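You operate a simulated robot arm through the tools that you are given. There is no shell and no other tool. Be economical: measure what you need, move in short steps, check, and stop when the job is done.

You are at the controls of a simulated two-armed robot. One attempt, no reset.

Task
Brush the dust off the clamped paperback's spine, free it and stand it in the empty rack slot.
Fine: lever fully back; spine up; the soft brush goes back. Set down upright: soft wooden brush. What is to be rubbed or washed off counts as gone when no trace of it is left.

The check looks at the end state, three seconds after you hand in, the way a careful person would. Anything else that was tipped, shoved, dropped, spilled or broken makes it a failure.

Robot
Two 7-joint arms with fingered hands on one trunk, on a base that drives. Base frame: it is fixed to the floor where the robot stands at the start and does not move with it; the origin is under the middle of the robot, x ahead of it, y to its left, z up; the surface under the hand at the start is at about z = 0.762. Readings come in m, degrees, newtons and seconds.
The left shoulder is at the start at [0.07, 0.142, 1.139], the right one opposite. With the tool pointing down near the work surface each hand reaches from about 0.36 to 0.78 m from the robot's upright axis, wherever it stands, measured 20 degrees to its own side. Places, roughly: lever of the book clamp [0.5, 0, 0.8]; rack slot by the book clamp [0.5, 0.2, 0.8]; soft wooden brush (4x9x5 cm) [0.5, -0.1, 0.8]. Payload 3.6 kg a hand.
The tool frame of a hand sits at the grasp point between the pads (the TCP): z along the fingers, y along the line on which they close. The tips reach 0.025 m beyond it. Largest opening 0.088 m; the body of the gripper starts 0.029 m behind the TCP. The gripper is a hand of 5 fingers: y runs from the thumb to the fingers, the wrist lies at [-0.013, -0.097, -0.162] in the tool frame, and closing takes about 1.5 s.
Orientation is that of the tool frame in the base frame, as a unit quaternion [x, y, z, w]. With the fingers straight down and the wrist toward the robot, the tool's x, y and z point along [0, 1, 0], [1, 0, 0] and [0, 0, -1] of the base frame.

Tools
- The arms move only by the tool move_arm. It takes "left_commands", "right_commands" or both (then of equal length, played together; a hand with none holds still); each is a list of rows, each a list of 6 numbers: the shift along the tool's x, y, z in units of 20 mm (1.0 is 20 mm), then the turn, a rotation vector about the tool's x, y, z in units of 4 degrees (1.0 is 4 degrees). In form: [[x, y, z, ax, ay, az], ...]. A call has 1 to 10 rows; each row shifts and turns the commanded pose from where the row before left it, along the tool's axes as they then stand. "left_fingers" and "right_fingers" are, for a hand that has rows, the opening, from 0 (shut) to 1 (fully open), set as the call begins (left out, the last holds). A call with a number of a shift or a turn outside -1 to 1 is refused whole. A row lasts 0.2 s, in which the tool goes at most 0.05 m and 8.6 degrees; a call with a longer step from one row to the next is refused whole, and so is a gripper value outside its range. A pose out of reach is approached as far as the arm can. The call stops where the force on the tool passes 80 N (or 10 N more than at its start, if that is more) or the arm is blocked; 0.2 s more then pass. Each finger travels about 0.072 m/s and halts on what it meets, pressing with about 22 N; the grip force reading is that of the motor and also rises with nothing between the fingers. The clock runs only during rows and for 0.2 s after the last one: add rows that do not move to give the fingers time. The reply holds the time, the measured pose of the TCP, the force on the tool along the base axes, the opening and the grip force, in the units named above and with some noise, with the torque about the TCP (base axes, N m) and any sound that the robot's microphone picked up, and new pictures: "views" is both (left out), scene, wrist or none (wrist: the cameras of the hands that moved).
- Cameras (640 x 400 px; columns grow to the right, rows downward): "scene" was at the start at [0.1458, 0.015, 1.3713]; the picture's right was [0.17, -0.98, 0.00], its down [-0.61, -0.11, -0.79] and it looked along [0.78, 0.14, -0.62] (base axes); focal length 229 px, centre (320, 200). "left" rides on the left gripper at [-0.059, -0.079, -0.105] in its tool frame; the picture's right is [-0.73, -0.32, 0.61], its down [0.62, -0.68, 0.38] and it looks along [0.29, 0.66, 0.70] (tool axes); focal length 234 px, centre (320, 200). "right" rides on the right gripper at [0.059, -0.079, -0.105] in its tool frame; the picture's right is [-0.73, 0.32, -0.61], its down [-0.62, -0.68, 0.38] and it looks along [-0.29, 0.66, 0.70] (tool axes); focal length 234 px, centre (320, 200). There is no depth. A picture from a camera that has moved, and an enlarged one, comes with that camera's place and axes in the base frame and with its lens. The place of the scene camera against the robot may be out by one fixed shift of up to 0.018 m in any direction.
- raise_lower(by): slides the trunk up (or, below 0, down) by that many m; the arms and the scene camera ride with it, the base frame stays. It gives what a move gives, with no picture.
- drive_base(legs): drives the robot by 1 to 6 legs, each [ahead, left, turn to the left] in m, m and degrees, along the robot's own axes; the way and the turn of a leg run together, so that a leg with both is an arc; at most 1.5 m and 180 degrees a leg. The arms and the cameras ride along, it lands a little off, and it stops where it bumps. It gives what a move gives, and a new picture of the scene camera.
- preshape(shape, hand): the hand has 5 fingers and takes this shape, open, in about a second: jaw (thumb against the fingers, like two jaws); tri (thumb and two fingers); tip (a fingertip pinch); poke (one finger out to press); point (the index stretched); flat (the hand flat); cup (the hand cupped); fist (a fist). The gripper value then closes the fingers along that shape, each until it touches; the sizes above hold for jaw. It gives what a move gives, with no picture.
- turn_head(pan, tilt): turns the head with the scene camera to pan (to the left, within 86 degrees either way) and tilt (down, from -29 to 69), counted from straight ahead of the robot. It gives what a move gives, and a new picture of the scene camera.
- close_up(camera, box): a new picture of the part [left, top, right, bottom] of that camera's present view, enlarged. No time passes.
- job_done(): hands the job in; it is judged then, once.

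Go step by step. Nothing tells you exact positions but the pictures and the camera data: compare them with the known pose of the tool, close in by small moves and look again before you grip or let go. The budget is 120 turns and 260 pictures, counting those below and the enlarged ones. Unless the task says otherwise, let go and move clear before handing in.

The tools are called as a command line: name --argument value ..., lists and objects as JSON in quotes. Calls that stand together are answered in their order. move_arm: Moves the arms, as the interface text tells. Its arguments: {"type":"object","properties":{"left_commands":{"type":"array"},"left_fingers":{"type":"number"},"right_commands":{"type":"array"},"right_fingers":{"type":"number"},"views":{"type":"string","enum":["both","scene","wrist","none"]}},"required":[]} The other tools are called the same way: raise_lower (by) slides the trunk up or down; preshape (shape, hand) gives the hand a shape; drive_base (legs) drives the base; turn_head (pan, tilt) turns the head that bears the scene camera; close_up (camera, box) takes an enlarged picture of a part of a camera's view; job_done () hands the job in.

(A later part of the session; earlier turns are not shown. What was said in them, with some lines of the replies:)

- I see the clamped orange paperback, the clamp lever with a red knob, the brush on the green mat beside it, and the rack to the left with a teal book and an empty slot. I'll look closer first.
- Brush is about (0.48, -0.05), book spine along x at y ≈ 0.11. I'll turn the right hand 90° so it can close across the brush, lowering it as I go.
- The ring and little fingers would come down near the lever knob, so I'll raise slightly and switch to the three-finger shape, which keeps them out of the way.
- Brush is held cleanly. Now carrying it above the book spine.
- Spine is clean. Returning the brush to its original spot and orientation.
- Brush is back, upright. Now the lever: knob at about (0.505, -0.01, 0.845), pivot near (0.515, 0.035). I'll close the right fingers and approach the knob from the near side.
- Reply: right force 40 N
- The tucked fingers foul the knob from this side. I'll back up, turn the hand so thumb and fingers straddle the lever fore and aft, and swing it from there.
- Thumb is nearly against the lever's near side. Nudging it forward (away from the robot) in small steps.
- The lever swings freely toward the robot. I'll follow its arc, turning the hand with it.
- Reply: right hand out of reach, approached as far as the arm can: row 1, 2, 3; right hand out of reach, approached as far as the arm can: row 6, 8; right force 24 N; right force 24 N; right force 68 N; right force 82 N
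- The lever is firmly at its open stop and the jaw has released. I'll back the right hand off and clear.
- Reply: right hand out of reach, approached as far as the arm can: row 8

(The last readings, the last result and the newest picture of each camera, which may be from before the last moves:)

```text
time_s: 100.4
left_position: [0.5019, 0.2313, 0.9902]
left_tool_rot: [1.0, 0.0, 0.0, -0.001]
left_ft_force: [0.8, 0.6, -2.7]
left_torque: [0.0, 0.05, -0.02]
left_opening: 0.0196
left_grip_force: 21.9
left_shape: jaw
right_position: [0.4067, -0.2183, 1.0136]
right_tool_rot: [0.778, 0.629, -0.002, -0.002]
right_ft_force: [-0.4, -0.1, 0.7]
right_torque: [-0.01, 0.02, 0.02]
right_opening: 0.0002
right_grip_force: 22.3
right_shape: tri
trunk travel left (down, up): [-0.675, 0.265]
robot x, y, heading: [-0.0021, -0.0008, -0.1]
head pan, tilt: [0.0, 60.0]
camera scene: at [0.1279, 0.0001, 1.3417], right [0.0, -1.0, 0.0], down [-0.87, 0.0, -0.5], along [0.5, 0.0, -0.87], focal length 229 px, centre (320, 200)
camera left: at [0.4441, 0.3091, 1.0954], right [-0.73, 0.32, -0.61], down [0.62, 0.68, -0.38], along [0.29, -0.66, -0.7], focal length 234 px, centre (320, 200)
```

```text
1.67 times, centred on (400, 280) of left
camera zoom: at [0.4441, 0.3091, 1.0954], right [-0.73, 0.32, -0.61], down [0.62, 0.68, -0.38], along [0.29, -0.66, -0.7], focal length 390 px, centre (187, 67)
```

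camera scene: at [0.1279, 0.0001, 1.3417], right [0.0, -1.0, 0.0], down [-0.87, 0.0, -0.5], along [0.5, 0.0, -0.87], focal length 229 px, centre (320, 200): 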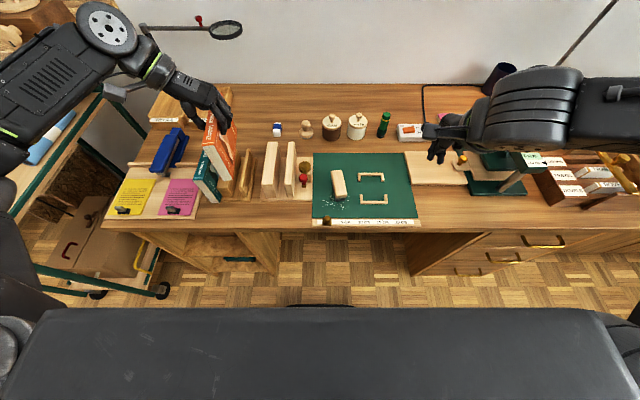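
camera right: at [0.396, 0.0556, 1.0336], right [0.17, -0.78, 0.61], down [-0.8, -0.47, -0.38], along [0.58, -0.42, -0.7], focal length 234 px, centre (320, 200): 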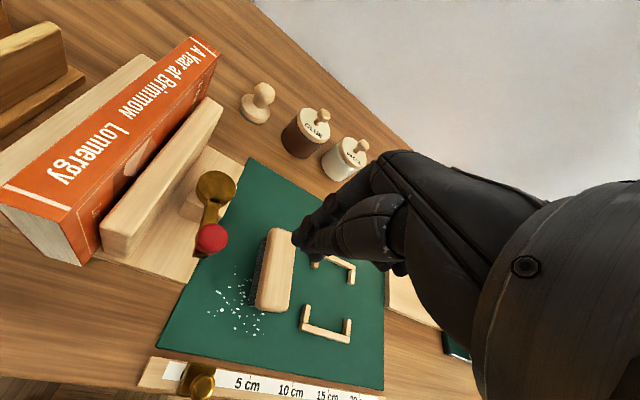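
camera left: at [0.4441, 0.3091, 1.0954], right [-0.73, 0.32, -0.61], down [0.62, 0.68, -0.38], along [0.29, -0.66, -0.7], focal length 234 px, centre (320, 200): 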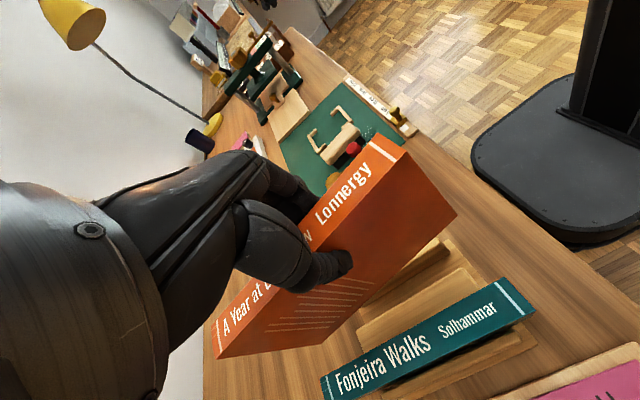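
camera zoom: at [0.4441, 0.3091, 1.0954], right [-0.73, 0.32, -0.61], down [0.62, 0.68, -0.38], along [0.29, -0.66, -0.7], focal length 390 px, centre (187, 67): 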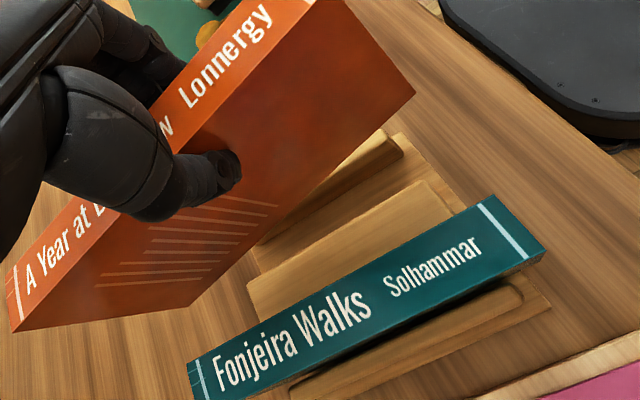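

The book yawed about 11° in the grip, so I'll turn the hand to line it up with the slot and re-measure.

move_arm --left_commands '[[0, 0, 0, 0, 0, 0.9], [0, 0, 0, 0, 0, 0.9], [0, 0, 0, 0, 0, 0.9], [0, 0, 0, 0, 0, 0]]' --views "wrist"

close_up --camera "scene" --box '[195, 110, 291, 206]'

close_up --camera "left" --box '[180, 120, 500, 360]'

```text
time_s: 101.4
left_position: [0.5026, 0.2308, 0.9909]
left_tool_rot: [0.996, -0.094, 0.0, 0.0]
left_ft_force: [-0.4, -0.5, -2.9]
left_torque: [0.01, 0.05, 0.02]
left_opening: 0.0192
left_grip_force: 21.9
left_shape: jaw
right_position: [0.4072, -0.2186, 1.0123]
right_tool_rot: [0.778, 0.629, -0.001, -0.001]
right_ft_force: [0.4, -0.2, -0.1]
right_torque: [0.0, -0.01, -0.02]
right_opening: 0.0
right_grip_force: 22.4
right_shape: tri
trunk travel left (down, up): [-0.675, 0.265]
robot x, y, heading: [-0.0, -0.0034, -0.0]
head pan, tilt: [0.0, 60.0]
camera left: at [0.4597, 0.3188, 1.0957], right [-0.65, 0.45, -0.61], down [0.74, 0.55, -0.38], along [0.16, -0.7, -0.7], focal length 234 px, centre (320, 200)
```

left: 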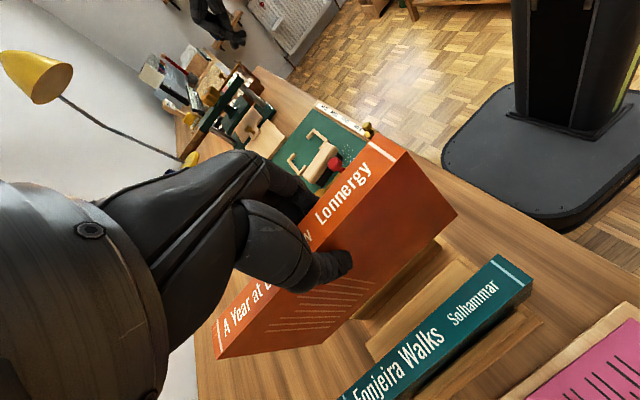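

```text
4.17 times, centred on (243, 158) of scene
camera zoom: at [0.1278, 0.0002, 1.3417], right [0.0, -1.0, 0.0], down [-0.87, 0.0, -0.5], along [0.5, 0.0, -0.87], focal length 956 px, centre (641, 375)
```

zoom: 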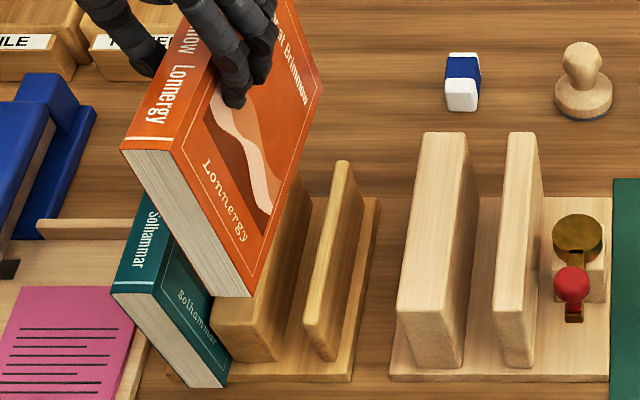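

```text
1.67 times, centred on (340, 240) of left
camera zoom: at [0.4597, 0.3188, 1.0957], right [-0.65, 0.45, -0.61], down [0.74, 0.55, -0.38], along [0.16, -0.7, -0.7], focal length 390 px, centre (287, 133)
```

zoom: 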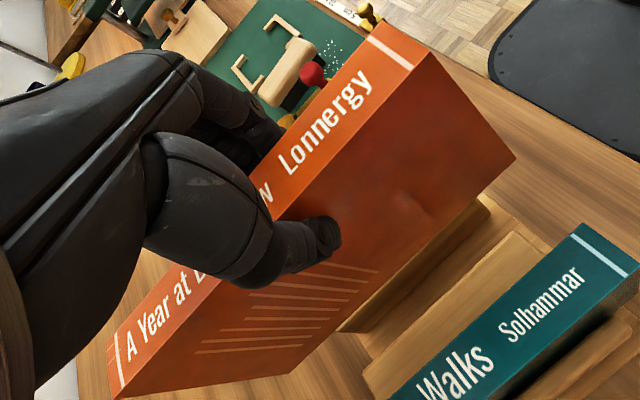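

close_up --camera "scene" --box '[200, 105, 264, 185]'

close_up --camera "left" --box '[330, 120, 550, 340]'

close_up --camera "left" --box '[190, 220, 350, 380]'

```text
5.00 times, centred on (232, 145) of scene
camera zoom: at [0.1278, 0.0002, 1.3417], right [0.0, -1.0, 0.0], down [-0.87, 0.0, -0.5], along [0.5, 0.0, -0.87], focal length 1147 px, centre (760, 475)
```

zoom: 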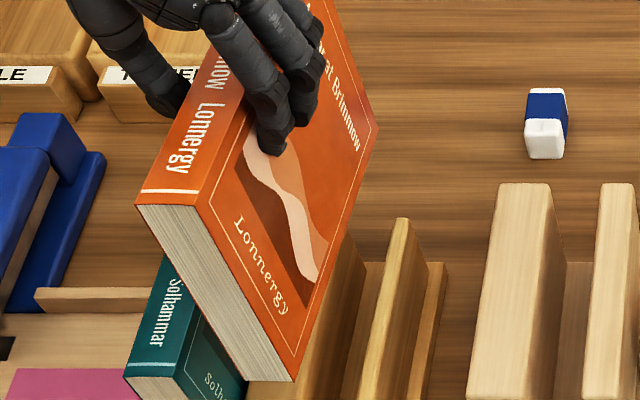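

```text
1.82 times, centred on (440, 230) of left
camera zoom: at [0.4597, 0.3188, 1.0957], right [-0.65, 0.45, -0.61], down [0.74, 0.55, -0.38], along [0.16, -0.7, -0.7], focal length 426 px, centre (102, 146)
```

zoom: 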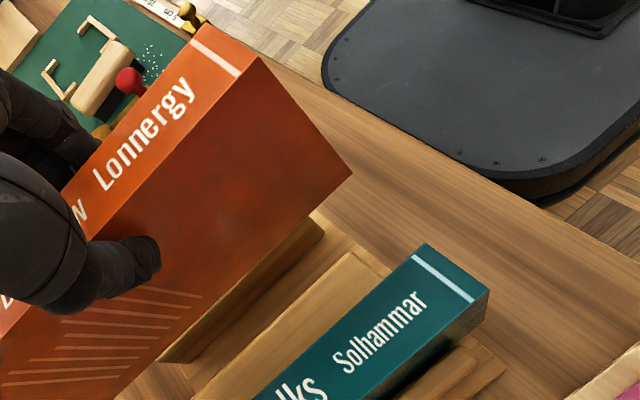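

```text
2.50 times, centred on (270, 300) of left
camera zoom: at [0.4597, 0.3188, 1.0957], right [-0.65, 0.45, -0.61], down [0.74, 0.55, -0.38], along [0.16, -0.7, -0.7], focal length 585 px, centre (445, -50)
```

zoom: 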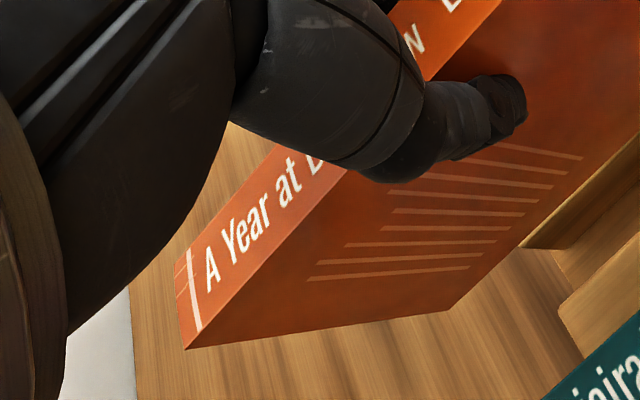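

move_arm --left_commands '[[0, 0, 0, 0, 0, -0.9], [0, 0, 0, 0, 0.85, 0], [0, 0, 0, 0, 0, 0]]' --views "none"

close_up --camera "scene" --box '[200, 105, 264, 185]'

close_up --camera "left" --box '[330, 120, 550, 340]'

close_up --camera "left" --box '[190, 220, 350, 380]'

```text
time_s: 102.2
left_position: [0.5016, 0.2308, 0.9926]
left_tool_rot: [0.998, -0.064, 0.03, 0.002]
left_ft_force: [0.4, -0.2, -3.0]
left_torque: [0.03, 0.05, -0.03]
left_opening: 0.019
left_grip_force: 21.6
left_shape: jaw
right_position: [0.406, -0.2192, 1.0127]
right_tool_rot: [0.778, 0.629, -0.001, -0.002]
right_ft_force: [-0.2, 0.4, -0.1]
right_torque: [-0.03, 0.04, -0.05]
right_opening: 0.0
right_grip_force: 21.6
right_shape: tri
trunk travel left (down, up): [-0.675, 0.265]
robot x, y, heading: [0.0013, 0.0012, 0.0]
head pan, tilt: [0.0, 60.0]
```

```text
5.00 times, centred on (232, 145) of scene
camera zoom: at [0.1281, -0.0001, 1.3416], right [0.0, -1.0, 0.0], down [-0.87, 0.0, -0.5], along [0.5, 0.0, -0.87], focal length 1147 px, centre (760, 475)
```

zoom: 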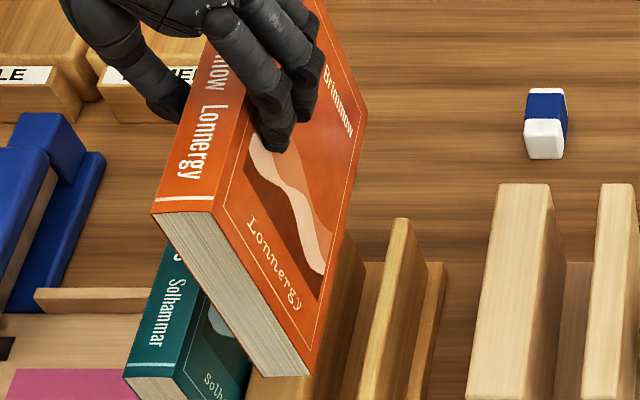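

```text
1.82 times, centred on (440, 230) of left
camera zoom: at [0.4482, 0.3163, 1.0918], right [-0.64, 0.41, -0.65], down [0.73, 0.6, -0.35], along [0.25, -0.69, -0.68], focal length 426 px, centre (102, 146)
```

zoom: 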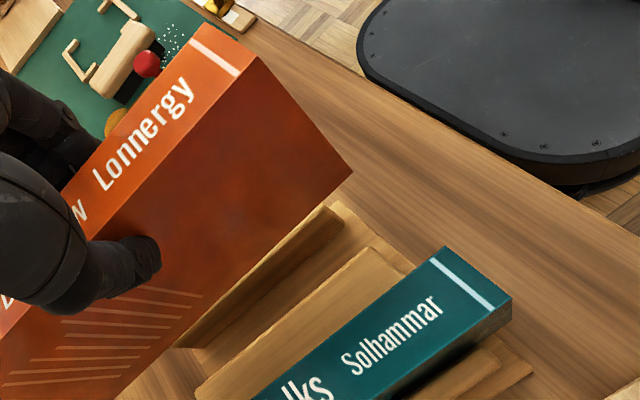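

```text
2.50 times, centred on (270, 300) of left
camera zoom: at [0.4482, 0.3163, 1.0918], right [-0.64, 0.41, -0.65], down [0.73, 0.6, -0.35], along [0.25, -0.69, -0.68], focal length 585 px, centre (445, -50)
```

zoom: 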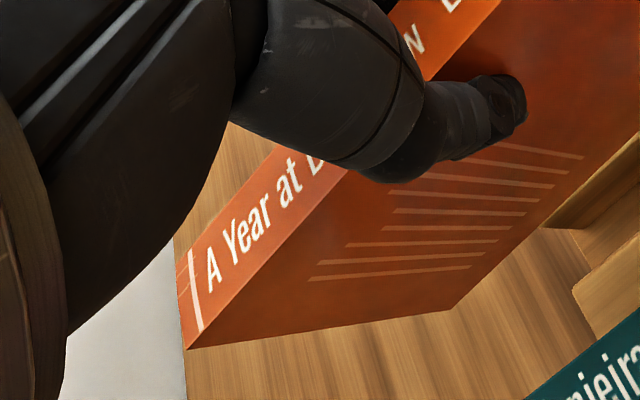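

move_arm --left_commands '[[0, 0, 0, 0, 0, 0.3], [0, 0, 0, 0, 0, 0]]' --views "none"

close_up --camera "left" --box '[400, 200, 540, 300]'

close_up --camera "scene" --box '[226, 135, 274, 205]'

```text
time_s: 102.8
left_position: [0.5019, 0.23, 0.9916]
left_tool_rot: [0.997, -0.074, 0.029, 0.002]
left_ft_force: [-0.8, 0.9, -2.1]
left_torque: [0.01, 0.06, 0.01]
left_opening: 0.0189
left_grip_force: 21.8
left_shape: jaw
right_position: [0.4067, -0.2186, 1.0123]
right_tool_rot: [0.778, 0.628, -0.001, -0.002]
right_ft_force: [-0.8, -0.2, -0.3]
right_torque: [0.01, 0.02, 0.01]
right_opening: 0.0
right_grip_force: 22.4
right_shape: tri
trunk travel left (down, up): [-0.675, 0.265]
robot x, y, heading: [-0.0019, 0.0014, 0.1]
head pan, tilt: [0.0, 60.0]
```

```text
4.00 times, centred on (470, 250) of left
camera zoom: at [0.4499, 0.3174, 1.0919], right [-0.63, 0.42, -0.65], down [0.74, 0.58, -0.35], along [0.23, -0.7, -0.68], focal length 937 px, centre (-280, 0)
```

zoom: 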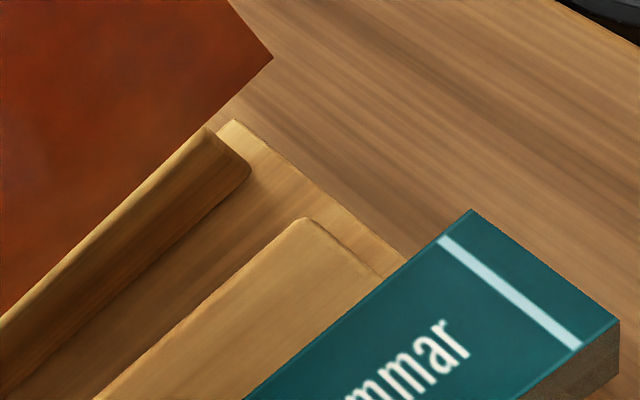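

```text
5.71 times, centred on (250, 170) of scene
camera zoom: at [0.1278, 0.0, 1.3417], right [0.0, -1.0, 0.0], down [-0.87, 0.0, -0.5], along [0.5, 0.0, -0.87], focal length 1311 px, centre (720, 371)
```

zoom: 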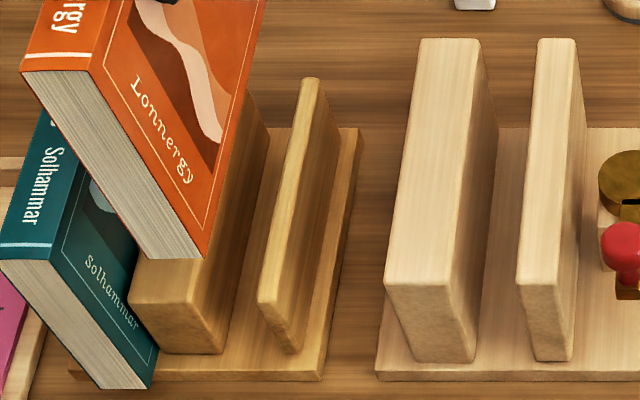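

move_arm --left_commands '[[0, -0.12, 0, 0, 0, 0], [-0.05, 0, 0.8, 0, 0, 0], [-0.05, 0, 0.8, 0, 0, 0], [-0.05, 0, 0.8, 0, 0, 0], [-0.05, 0, 0.5, 0, 0, 0], [0, 0, 0, 0, 0, 0]]' --views "none"

close_up --camera "left" --box '[360, 160, 540, 300]'

close_up --camera "scene" --box '[210, 135, 274, 205]'

```text
time_s: 104.2
left_position: [0.5006, 0.2326, 0.9333]
left_tool_rot: [0.997, -0.073, 0.03, 0.002]
left_ft_force: [-0.7, 0.9, -2.7]
left_torque: [0.01, 0.05, -0.02]
left_opening: 0.0191
left_grip_force: 22.3
left_shape: jaw
right_position: [0.4067, -0.2192, 1.013]
right_tool_rot: [0.778, 0.629, 0.0, -0.001]
right_ft_force: [0.2, 0.3, 0.6]
right_torque: [0.01, -0.02, 0.03]
right_opening: 0.0
right_grip_force: 21.9
right_shape: tri
trunk travel left (down, up): [-0.675, 0.265]
robot x, y, heading: [-0.0035, 0.003, -0.1]
head pan, tilt: [0.0, 60.0]
```

```text
2.86 times, centred on (450, 230) of left
camera zoom: at [0.4491, 0.3195, 1.0334], right [-0.63, 0.42, -0.65], down [0.74, 0.58, -0.35], along [0.23, -0.7, -0.68], focal length 669 px, centre (-51, 114)
```

zoom: 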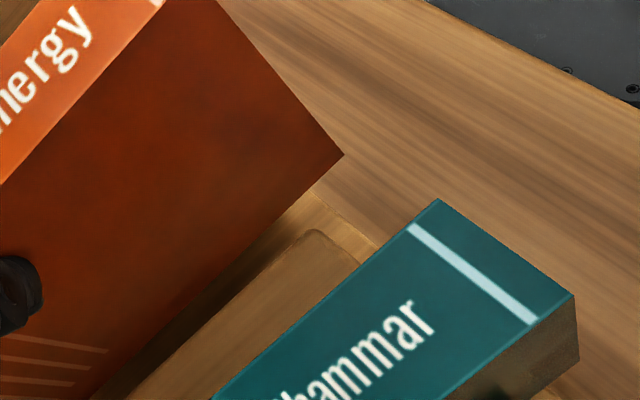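

```text
5.71 times, centred on (242, 170) of scene
camera zoom: at [0.1278, 0.0, 1.3417], right [0.0, -1.0, 0.0], down [-0.87, 0.0, -0.5], along [0.5, 0.0, -0.87], focal length 1311 px, centre (766, 371)
```

zoom: 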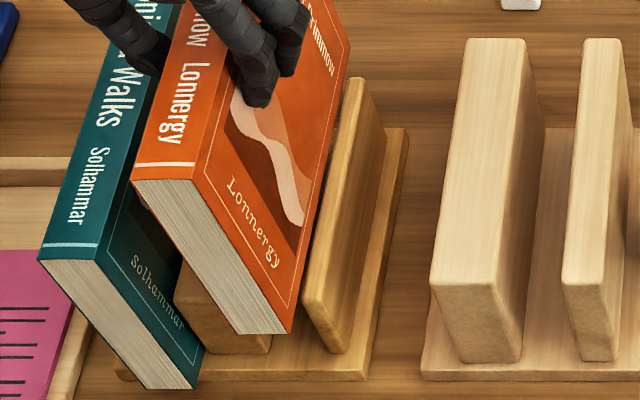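

move_arm --left_commands '[[0, -0.17, 0, 0, 0, 0], [-0.03, 0, 0.5, 0, 0, 0], [0, 0, 0, 0, 0, 0]]' --views "none"

close_up --camera "left" --box '[360, 160, 540, 300]'

close_up --camera "scene" --box '[210, 135, 274, 205]'

```text
time_s: 105.0
left_position: [0.5028, 0.2357, 0.923]
left_tool_rot: [0.997, -0.073, 0.029, 0.001]
left_ft_force: [-0.2, -0.4, -2.9]
left_torque: [0.01, 0.04, 0.0]
left_opening: 0.0191
left_grip_force: 22.0
left_shape: jaw
right_position: [0.4063, -0.2194, 1.0119]
right_tool_rot: [0.778, 0.629, -0.001, 0.0]
right_ft_force: [-0.4, -0.7, 0.0]
right_torque: [0.03, 0.0, -0.01]
right_opening: 0.0002
right_grip_force: 22.0
right_shape: tri
trunk travel left (down, up): [-0.675, 0.265]
robot x, y, heading: [0.0014, 0.0008, 0.2]
head pan, tilt: [0.0, 60.0]
```

```text
2.86 times, centred on (450, 230) of left
camera zoom: at [0.4502, 0.3229, 1.0237], right [-0.63, 0.42, -0.65], down [0.74, 0.58, -0.35], along [0.23, -0.7, -0.68], focal length 669 px, centre (-51, 114)
```

zoom: 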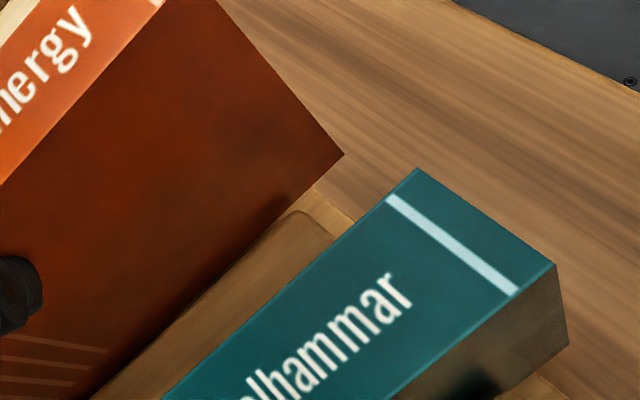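

```text
5.71 times, centred on (242, 170) of scene
camera zoom: at [0.1277, 0.0, 1.3417], right [0.0, -1.0, 0.0], down [-0.87, 0.0, -0.5], along [0.5, 0.0, -0.87], focal length 1311 px, centre (766, 371)
```

zoom: 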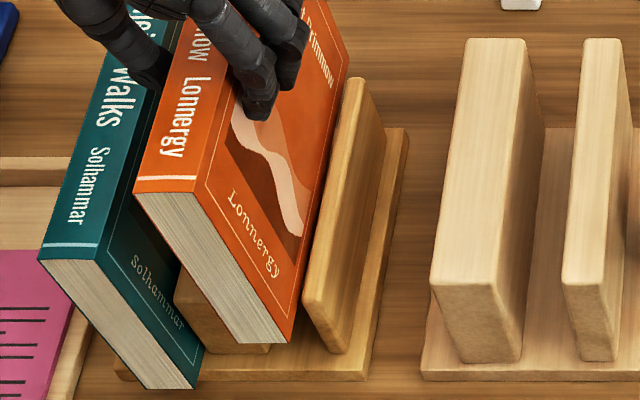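

move_arm --left_commands '[[-0.02, 0, 0.35, 0, 0, 0], [0, 0, 0, 0, 0, 0]]' --views "none"

move_arm --left_commands '[[-0.02, 0, 0.35, 0, 0, 0], [0, 0, 0, 0, 0, 0]]' --views "none"

close_up --camera "left" --box '[260, 160, 500, 360]'

close_up --camera "scene" --box '[210, 135, 274, 205]'

```text
time_s: 105.6
left_position: [0.5023, 0.2357, 0.9154]
left_tool_rot: [0.997, -0.073, 0.03, 0.001]
left_ft_force: [-1.2, -0.3, -3.1]
left_torque: [-0.01, 0.04, 0.0]
left_opening: 0.019
left_grip_force: 21.8
left_shape: jaw
right_position: [0.4061, -0.2194, 1.0122]
right_tool_rot: [0.778, 0.629, 0.0, -0.001]
right_ft_force: [-0.3, 0.0, 0.1]
right_torque: [-0.01, 0.01, 0.02]
right_opening: 0.0
right_grip_force: 21.9
right_shape: tri
trunk travel left (down, up): [-0.675, 0.265]
robot x, y, heading: [0.001, -0.0008, 0.2]
head pan, tilt: [0.0, 60.0]
```

```text
time_s: 106.2
left_position: [0.502, 0.2374, 0.9087]
left_tool_rot: [0.997, -0.074, 0.03, 0.001]
left_ft_force: [-0.4, -0.8, -2.1]
left_torque: [0.03, 0.04, -0.02]
left_opening: 0.0193
left_grip_force: 22.4
left_shape: jaw
right_position: [0.4066, -0.2193, 1.0131]
right_tool_rot: [0.778, 0.628, 0.0, -0.001]
right_ft_force: [-0.2, 0.2, -0.1]
right_torque: [0.0, 0.0, 0.0]
right_opening: 0.0001
right_grip_force: 21.7
right_shape: tri
trunk travel left (down, up): [-0.675, 0.265]
robot x, y, heading: [0.0003, 0.006, 0.1]
head pan, tilt: [0.0, 60.0]
```

```text
2.00 times, centred on (380, 260) of left
camera zoom: at [0.4501, 0.3235, 1.0098], right [-0.63, 0.42, -0.65], down [0.74, 0.58, -0.35], along [0.23, -0.7, -0.68], focal length 468 px, centre (200, 80)
```

zoom: 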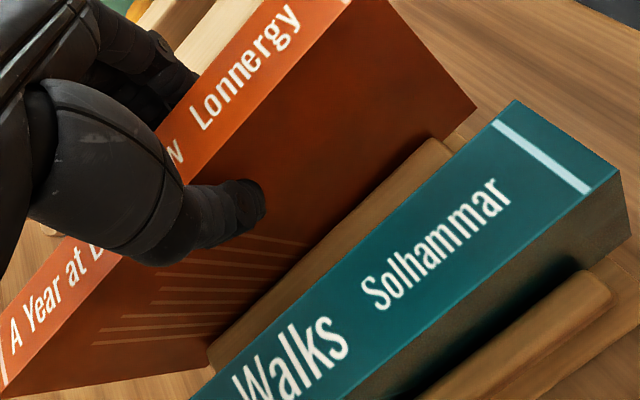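

```text
5.71 times, centred on (242, 170) of scene
camera zoom: at [0.1278, 0.0, 1.3417], right [0.0, -1.0, 0.0], down [-0.87, 0.0, -0.5], along [0.5, 0.0, -0.87], focal length 1311 px, centre (766, 371)
```

zoom: 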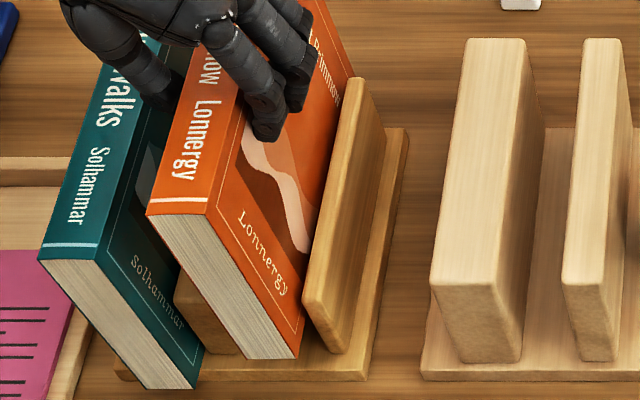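

move_arm --left_commands '[[-0.02, 0, 0.35, 0, 0, 0], [0, 0, 0, 0, 0, 0]]' --views "none"

close_up --camera "left" --box '[220, 180, 460, 380]'

close_up --camera "scene" --box '[200, 115, 264, 185]'

```text
time_s: 106.8
left_position: [0.5024, 0.2358, 0.9016]
left_tool_rot: [0.997, -0.073, 0.029, 0.001]
left_ft_force: [-0.4, 0.5, -2.3]
left_torque: [-0.01, 0.07, 0.02]
left_opening: 0.0191
left_grip_force: 22.3
left_shape: jaw
right_position: [0.4069, -0.2181, 1.0123]
right_tool_rot: [0.778, 0.628, 0.0, -0.001]
right_ft_force: [-0.2, -0.6, -0.6]
right_torque: [-0.02, -0.04, -0.02]
right_opening: 0.0
right_grip_force: 22.0
right_shape: tri
trunk travel left (down, up): [-0.675, 0.265]
robot x, y, heading: [-0.001, -0.0016, 0.2]
head pan, tilt: [0.0, 60.0]
```

```text
2.00 times, centred on (340, 280) of left
camera zoom: at [0.4498, 0.3236, 1.0027], right [-0.63, 0.42, -0.65], down [0.74, 0.58, -0.35], along [0.23, -0.7, -0.68], focal length 468 px, centre (280, 40)
```

zoom: 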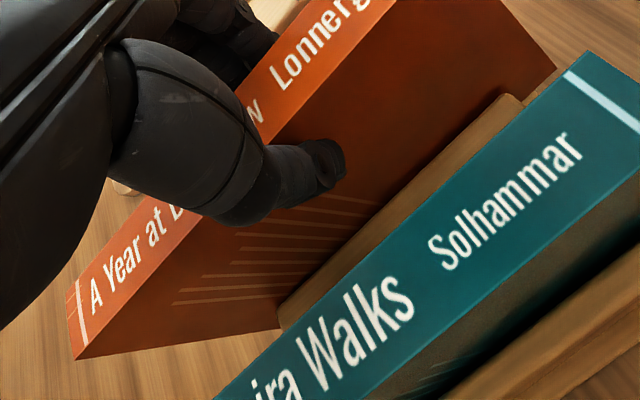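

```text
5.71 times, centred on (232, 150) of scene
camera zoom: at [0.1278, 0.0, 1.3417], right [0.0, -1.0, 0.0], down [-0.87, 0.0, -0.5], along [0.5, 0.0, -0.87], focal length 1311 px, centre (823, 486)
```

zoom: 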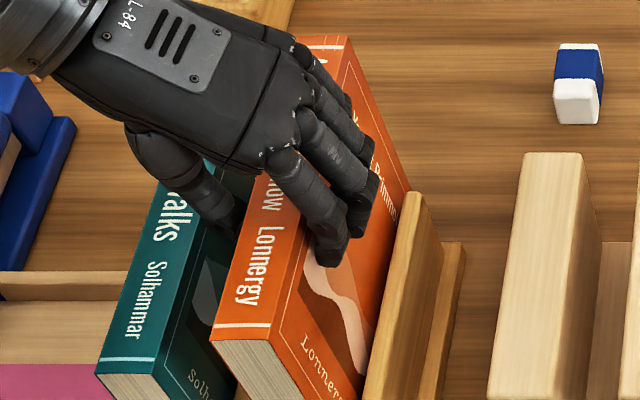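

move_arm --left_commands '[[-0.02, 0, 0.3, 0, 0, 0], [0, 0, 0, 0, 0, 0]]' --views "none"

move_arm --left_commands '[[-0.02, 0, 0.25, 0, 0, 0], [0, 0, 0, 0, 0, 0]]' --views "none"

close_up --camera "left" --box '[220, 180, 460, 380]'

close_up --camera "scene" --box '[200, 130, 264, 200]'

```text
time_s: 107.4
left_position: [0.5023, 0.2367, 0.8951]
left_tool_rot: [0.997, -0.073, 0.029, 0.002]
left_ft_force: [-1.0, 0.1, -1.9]
left_torque: [-0.01, 0.03, 0.0]
left_opening: 0.0191
left_grip_force: 22.3
left_shape: jaw
right_position: [0.4072, -0.2182, 1.0114]
right_tool_rot: [0.778, 0.628, -0.001, -0.002]
right_ft_force: [-0.3, -0.3, 0.1]
right_torque: [0.0, 0.0, 0.01]
right_opening: 0.0003
right_grip_force: 21.4
right_shape: tri
trunk travel left (down, up): [-0.675, 0.265]
robot x, y, heading: [-0.0, -0.004, 0.0]
head pan, tilt: [0.0, 60.0]
```

```text
time_s: 108.0
left_position: [0.5017, 0.2372, 0.8908]
left_tool_rot: [0.997, -0.073, 0.03, 0.002]
left_ft_force: [0.7, -0.2, -3.9]
left_torque: [0.01, 0.0, 0.01]
left_opening: 0.0192
left_grip_force: 22.2
left_shape: jaw
right_position: [0.4056, -0.218, 1.0113]
right_tool_rot: [0.778, 0.628, -0.001, -0.001]
right_ft_force: [-0.1, -0.4, -0.3]
right_torque: [-0.02, 0.01, -0.05]
right_opening: 0.0
right_grip_force: 21.9
right_shape: tri
trunk travel left (down, up): [-0.675, 0.265]
robot x, y, heading: [-0.0014, 0.0032, -0.0]
head pan, tilt: [0.0, 60.0]
```

```text
2.00 times, centred on (340, 280) of left
camera zoom: at [0.4502, 0.3234, 0.9915], right [-0.63, 0.42, -0.65], down [0.74, 0.58, -0.35], along [0.23, -0.7, -0.68], focal length 468 px, centre (280, 40)
```

zoom: 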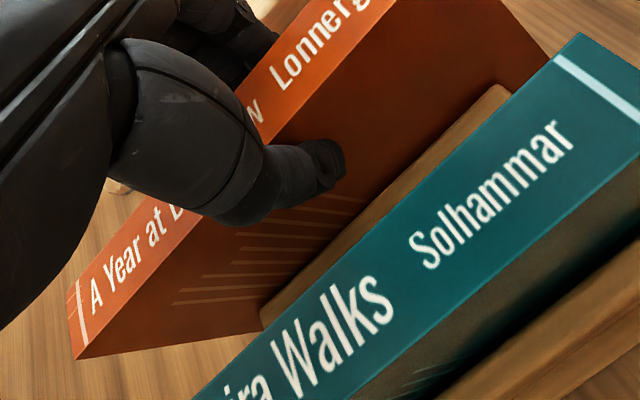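

```text
5.71 times, centred on (232, 165) of scene
camera zoom: at [0.1278, 0.0, 1.3417], right [0.0, -1.0, 0.0], down [-0.87, 0.0, -0.5], along [0.5, 0.0, -0.87], focal length 1311 px, centre (823, 400)
```

zoom: 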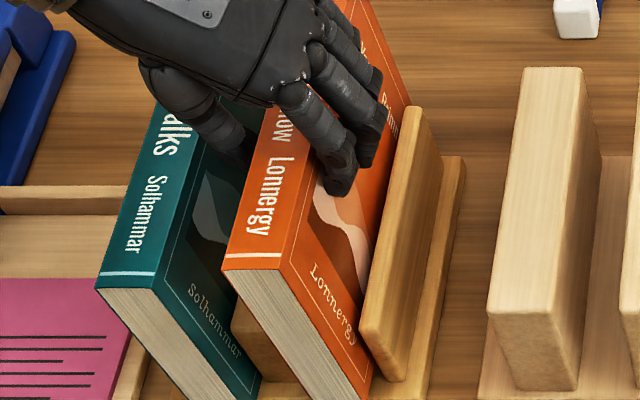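

move_arm --left_commands '[[-0.01, 0, 0.2, 0, 0, 0], [0, 0, 0, 0, 0, 0]]' --views "none"

move_arm --left_commands '[[-0.01, 0, 0.2, 0, 0, 0], [0, 0, 0, 0, 0, 0]]' --views "none"

move_arm --left_commands '[[-0.01, 0, 0.1, 0, 0, 0], [0, 0, 0, 0, 0, 0]]' --views "none"

```text
time_s: 108.6
left_position: [0.5021, 0.2359, 0.8866]
left_tool_rot: [0.997, -0.073, 0.03, 0.001]
left_ft_force: [-0.4, -0.9, -3.0]
left_torque: [-0.01, 0.06, 0.0]
left_opening: 0.019
left_grip_force: 22.1
left_shape: jaw
right_position: [0.4056, -0.2182, 1.0126]
right_tool_rot: [0.778, 0.628, -0.002, -0.001]
right_ft_force: [0.5, 0.0, 0.6]
right_torque: [-0.02, 0.04, -0.01]
right_opening: 0.0
right_grip_force: 22.3
right_shape: tri
trunk travel left (down, up): [-0.675, 0.265]
robot x, y, heading: [0.0008, 0.0007, -0.2]
head pan, tilt: [0.0, 60.0]
```

```text
time_s: 109.2
left_position: [0.5012, 0.2372, 0.8831]
left_tool_rot: [0.997, -0.073, 0.029, 0.002]
left_ft_force: [0.0, -0.5, -2.7]
left_torque: [-0.02, 0.02, -0.02]
left_opening: 0.019
left_grip_force: 22.2
left_shape: jaw
right_position: [0.407, -0.2185, 1.0123]
right_tool_rot: [0.778, 0.629, -0.002, -0.001]
right_ft_force: [-0.8, -0.1, -0.3]
right_torque: [-0.01, -0.04, 0.0]
right_opening: 0.0002
right_grip_force: 22.4
right_shape: tri
trunk travel left (down, up): [-0.675, 0.265]
robot x, y, heading: [-0.0013, -0.0005, 0.0]
head pan, tilt: [0.0, 60.0]
```

```text
time_s: 109.8
left_position: [0.5014, 0.2375, 0.8809]
left_tool_rot: [0.997, -0.073, 0.03, 0.002]
left_ft_force: [0.4, 0.3, -2.2]
left_torque: [0.03, 0.03, -0.01]
left_opening: 0.019
left_grip_force: 22.3
left_shape: jaw
right_position: [0.4057, -0.2189, 1.0121]
right_tool_rot: [0.777, 0.629, -0.001, -0.001]
right_ft_force: [-0.5, -0.5, 0.2]
right_torque: [0.01, 0.0, -0.06]
right_opening: 0.0002
right_grip_force: 22.2
right_shape: tri
trunk travel left (down, up): [-0.675, 0.265]
robot x, y, heading: [-0.0032, -0.0001, -0.0]
head pan, tilt: [0.0, 60.0]
```

move_arm --left_commands '[[-0.01, 0, 0.1, 0, 0, 0], [0, 0, 0, 0, 0, 0]]' --views "none"

move_arm --left_commands '[[-0.01, 0, 0.1, 0, 0, 0], [0, 0, 0, 0, 0, 0]]' --views "none"

close_up --camera "left" --box '[220, 180, 460, 380]'

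close_up --camera "scene" --box '[200, 130, 264, 200]'

```text
time_s: 110.4
left_position: [0.5016, 0.2361, 0.8796]
left_tool_rot: [0.997, -0.074, 0.03, 0.001]
left_ft_force: [0.5, -0.8, 4.9]
left_torque: [-0.01, 0.02, -0.01]
left_opening: 0.0192
left_grip_force: 21.4
left_shape: jaw
right_position: [0.4052, -0.2178, 1.0126]
right_tool_rot: [0.777, 0.629, 0.0, 0.0]
right_ft_force: [0.3, 0.5, -0.8]
right_torque: [-0.01, 0.04, -0.01]
right_opening: 0.0
right_grip_force: 21.8
right_shape: tri
trunk travel left (down, up): [-0.675, 0.265]
robot x, y, heading: [-0.0048, -0.0008, -0.2]
head pan, tilt: [0.0, 60.0]
```

```text
time_s: 111.0
left_position: [0.5004, 0.2353, 0.878]
left_tool_rot: [0.997, -0.073, 0.032, 0.001]
left_ft_force: [4.9, -0.3, 16.2]
left_torque: [-0.03, -0.11, -0.03]
left_opening: 0.0199
left_grip_force: 22.2
left_shape: jaw
right_position: [0.4049, -0.2186, 1.0127]
right_tool_rot: [0.778, 0.629, -0.001, 0.0]
right_ft_force: [-0.4, -0.7, 0.9]
right_torque: [0.01, 0.02, 0.0]
right_opening: 0.0
right_grip_force: 21.7
right_shape: tri
trunk travel left (down, up): [-0.675, 0.265]
robot x, y, heading: [0.0013, 0.0021, 0.2]
head pan, tilt: [0.0, 60.0]
```

```text
2.00 times, centred on (340, 280) of left
camera zoom: at [0.4485, 0.3221, 0.9787], right [-0.63, 0.42, -0.65], down [0.74, 0.58, -0.34], along [0.23, -0.7, -0.68], focal length 468 px, centre (280, 40)
```

zoom: 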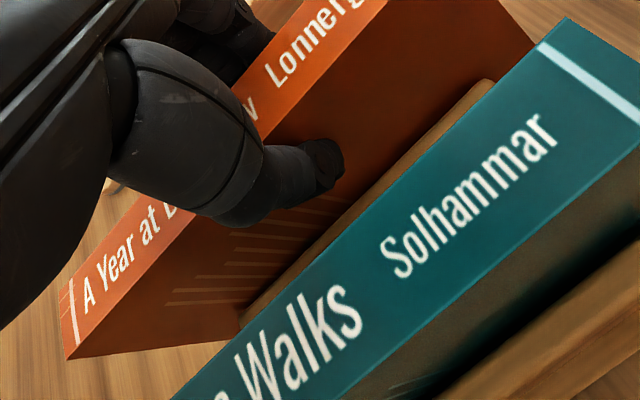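

```text
5.71 times, centred on (232, 165) of scene
camera zoom: at [0.126, -0.0014, 1.342], right [0.0, -1.0, 0.0], down [-0.87, 0.0, -0.5], along [0.5, 0.0, -0.87], focal length 1311 px, centre (823, 400)
```

zoom: 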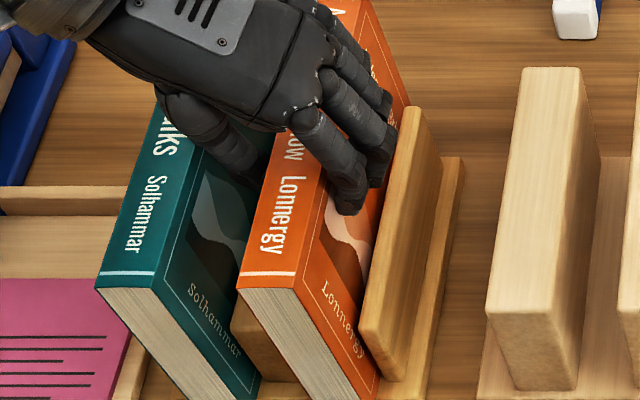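

Book is seated on the rack floor. Opening the fingers just a little, so the thumb stays clear of the teal book.

move_arm --left_commands '[[0, 0, -0.1, 0, 0, 0], [0, 0, 0, 0, 0, 0], [0, 0, 0, 0, 0, 0], [0, 0, 0, 0, 0, 0]]' --left_fingers 0.33 --views "none"

close_up --camera "left" --box '[220, 180, 460, 380]'

close_up --camera "scene" --box '[200, 130, 264, 200]'

```text
time_s: 112.0
left_position: [0.5017, 0.236, 0.8779]
left_tool_rot: [0.997, -0.073, 0.029, 0.001]
left_ft_force: [-0.1, -0.4, -1.2]
left_torque: [-0.01, 0.0, 0.01]
left_opening: 0.0291
left_grip_force: 0.0
left_shape: jaw
right_position: [0.406, -0.2185, 1.0133]
right_tool_rot: [0.778, 0.629, -0.001, -0.001]
right_ft_force: [-0.6, 0.3, -0.6]
right_torque: [-0.01, 0.02, 0.0]
right_opening: 0.0
right_grip_force: 21.7
right_shape: tri
trunk travel left (down, up): [-0.675, 0.265]
robot x, y, heading: [0.0003, -0.0022, -0.3]
head pan, tilt: [0.0, 60.0]
```

```text
2.00 times, centred on (340, 280) of left
camera zoom: at [0.4489, 0.3231, 0.9791], right [-0.63, 0.42, -0.65], down [0.74, 0.58, -0.35], along [0.23, -0.7, -0.68], focal length 468 px, centre (280, 40)
```

zoom: 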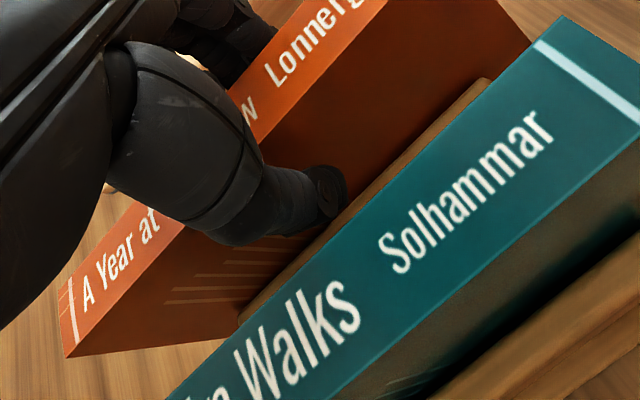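

```text
5.71 times, centred on (232, 165) of scene
camera zoom: at [0.1275, 0.0, 1.3417], right [0.0, -1.0, 0.0], down [-0.87, 0.0, -0.5], along [0.5, 0.0, -0.87], focal length 1311 px, centre (823, 400)
```

zoom: 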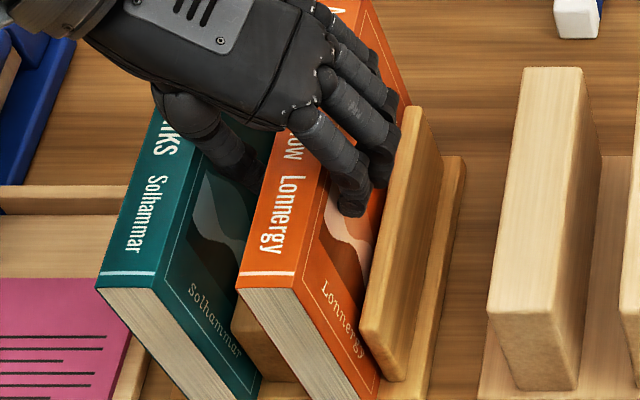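

move_arm --left_commands '[[0, 0, 0, 0, 0, 0], [0, 0, 0, 0, 0, 0], [0, 0, -0.3, 0, 0, 0], [0, 0, -0.5, 0, 0, 0], [0, 0, -0.7, 0, 0, 0], [0, 0, -1, 0, 0, 0], [0, 0, -1, 0, 0, 0], [0, 0, -1, 0, 0, 0], [0, 0, -1, 0, 0, 0], [0, 0, -1, 0, 0, 0]]' --left_fingers 0.4

close_up --camera "scene" --box '[190, 120, 290, 210]'

```text
time_s: 114.2
left_position: [0.4918, 0.2371, 1.0108]
left_tool_rot: [0.997, -0.073, 0.03, 0.001]
left_ft_force: [0.2, 0.3, 0.0]
left_torque: [-0.01, 0.0, -0.03]
left_opening: 0.0349
left_grip_force: 0.1
left_shape: jaw
right_position: [0.4068, -0.2175, 1.0124]
right_tool_rot: [0.778, 0.629, -0.001, -0.001]
right_ft_force: [-0.2, 0.2, 0.4]
right_torque: [-0.01, 0.04, 0.0]
right_opening: 0.0001
right_grip_force: 22.1
right_shape: tri
trunk travel left (down, up): [-0.675, 0.265]
robot x, y, heading: [-0.0012, 0.0028, -0.0]
head pan, tilt: [0.0, 60.0]
camera scene: at [0.127, -0.0003, 1.3417], right [0.0, -1.0, 0.0], down [-0.87, 0.0, -0.5], along [0.5, 0.0, -0.87], focal length 229 px, centre (320, 200)
camera left: at [0.4404, 0.324, 1.1099], right [-0.63, 0.42, -0.65], down [0.74, 0.58, -0.35], along [0.23, -0.7, -0.68], focal length 234 px, centre (320, 200)
```

scene: 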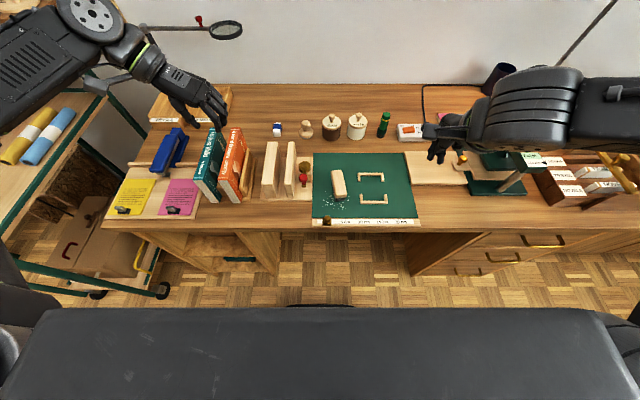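
left: 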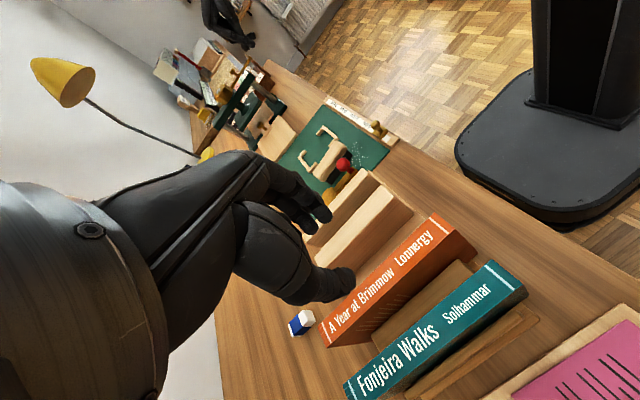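

```text
4.44 times, centred on (240, 165) of scene
camera zoom: at [0.127, -0.0003, 1.3417], right [0.0, -1.0, 0.0], down [-0.87, 0.0, -0.5], along [0.5, 0.0, -0.87], focal length 1020 px, centre (676, 356)
```

zoom: 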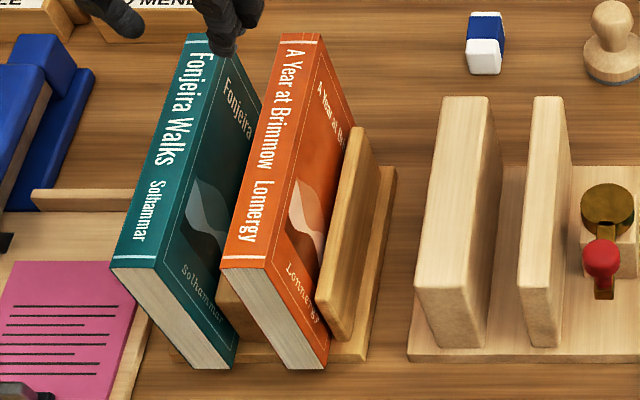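

move_arm --left_commands '[[0, 0, -1, 0, 0, 0], [0, 0, -1, 0, 0, 0], [0, -1, -1, 0, 0, 0], [0, -1, -1, 0, 0, 0]]' --views "none"

close_up --camera "scene" --box '[190, 110, 430, 230]'

close_up --camera "scene" --box '[285, 150, 365, 210]'

close_up --camera "scene" --box '[225, 120, 273, 180]'

```text
time_s: 115.2
left_position: [0.4948, 0.2769, 1.0885]
left_tool_rot: [0.997, -0.074, 0.031, 0.002]
left_ft_force: [0.7, -0.1, 0.4]
left_torque: [-0.02, -0.02, -0.01]
left_opening: 0.0348
left_grip_force: 0.0
left_shape: jaw
right_position: [0.405, -0.2184, 1.0129]
right_tool_rot: [0.778, 0.629, 0.0, -0.001]
right_ft_force: [-0.3, -0.8, 0.8]
right_torque: [-0.02, 0.0, -0.01]
right_opening: 0.0
right_grip_force: 22.0
right_shape: tri
trunk travel left (down, up): [-0.675, 0.265]
robot x, y, heading: [-0.0005, 0.0002, -0.0]
head pan, tilt: [0.0, 60.0]
```

```text
2.67 times, centred on (310, 170) of scene
camera zoom: at [0.1267, -0.0006, 1.3417], right [0.0, -1.0, 0.0], down [-0.87, 0.0, -0.5], along [0.5, 0.0, -0.87], focal length 612 px, centre (347, 280)
```

zoom: 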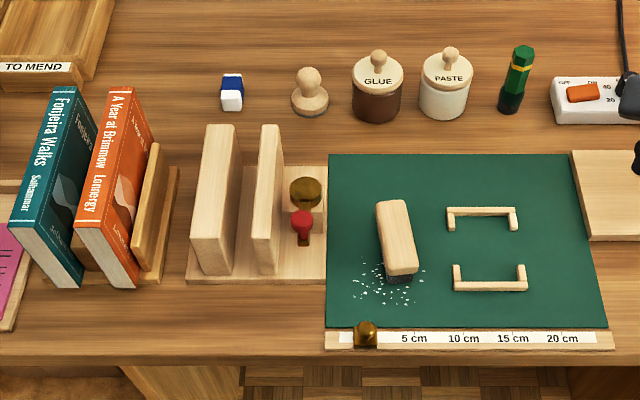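

```text
6.67 times, centred on (325, 180) of scene
camera zoom: at [0.1267, -0.0006, 1.3417], right [0.0, -1.0, 0.0], down [-0.87, 0.0, -0.5], along [0.5, 0.0, -0.87], focal length 1529 px, centre (287, 333)
```

zoom: 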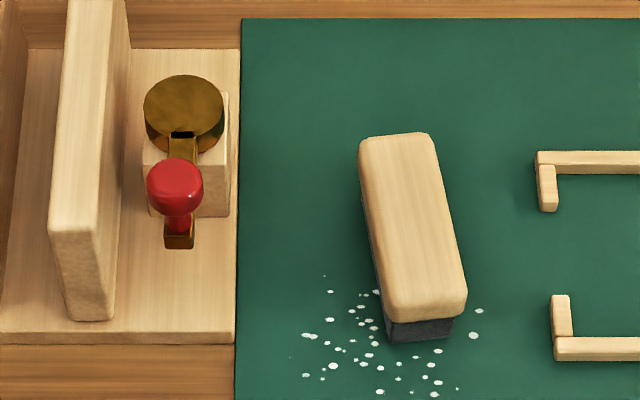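

```text
6.67 times, centred on (249, 150) of scene
camera zoom: at [0.1267, -0.0006, 1.3417], right [0.0, -1.0, 0.0], down [-0.87, 0.0, -0.5], along [0.5, 0.0, -0.87], focal length 1529 px, centre (793, 533)
```

zoom: 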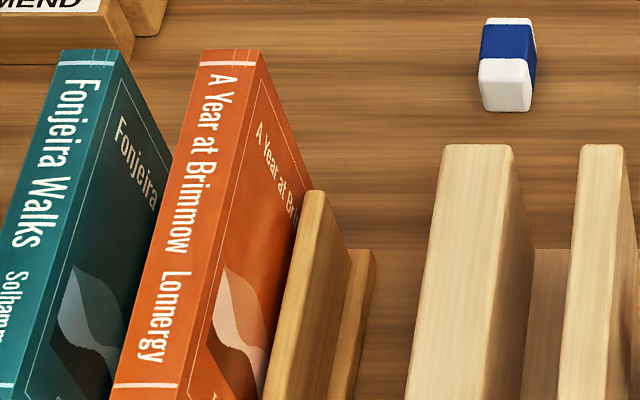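

job_done

```text
The job is handed in.
```

I brushed the paperback's spine clean and swung the clamp lever open to its stop. The book now stands spine up in the empty rack slot.

The soft brush is upright on the mat, within a few millimetres of where it started. I took "goes back" to mean that spot, not the wooden brackets next to it.
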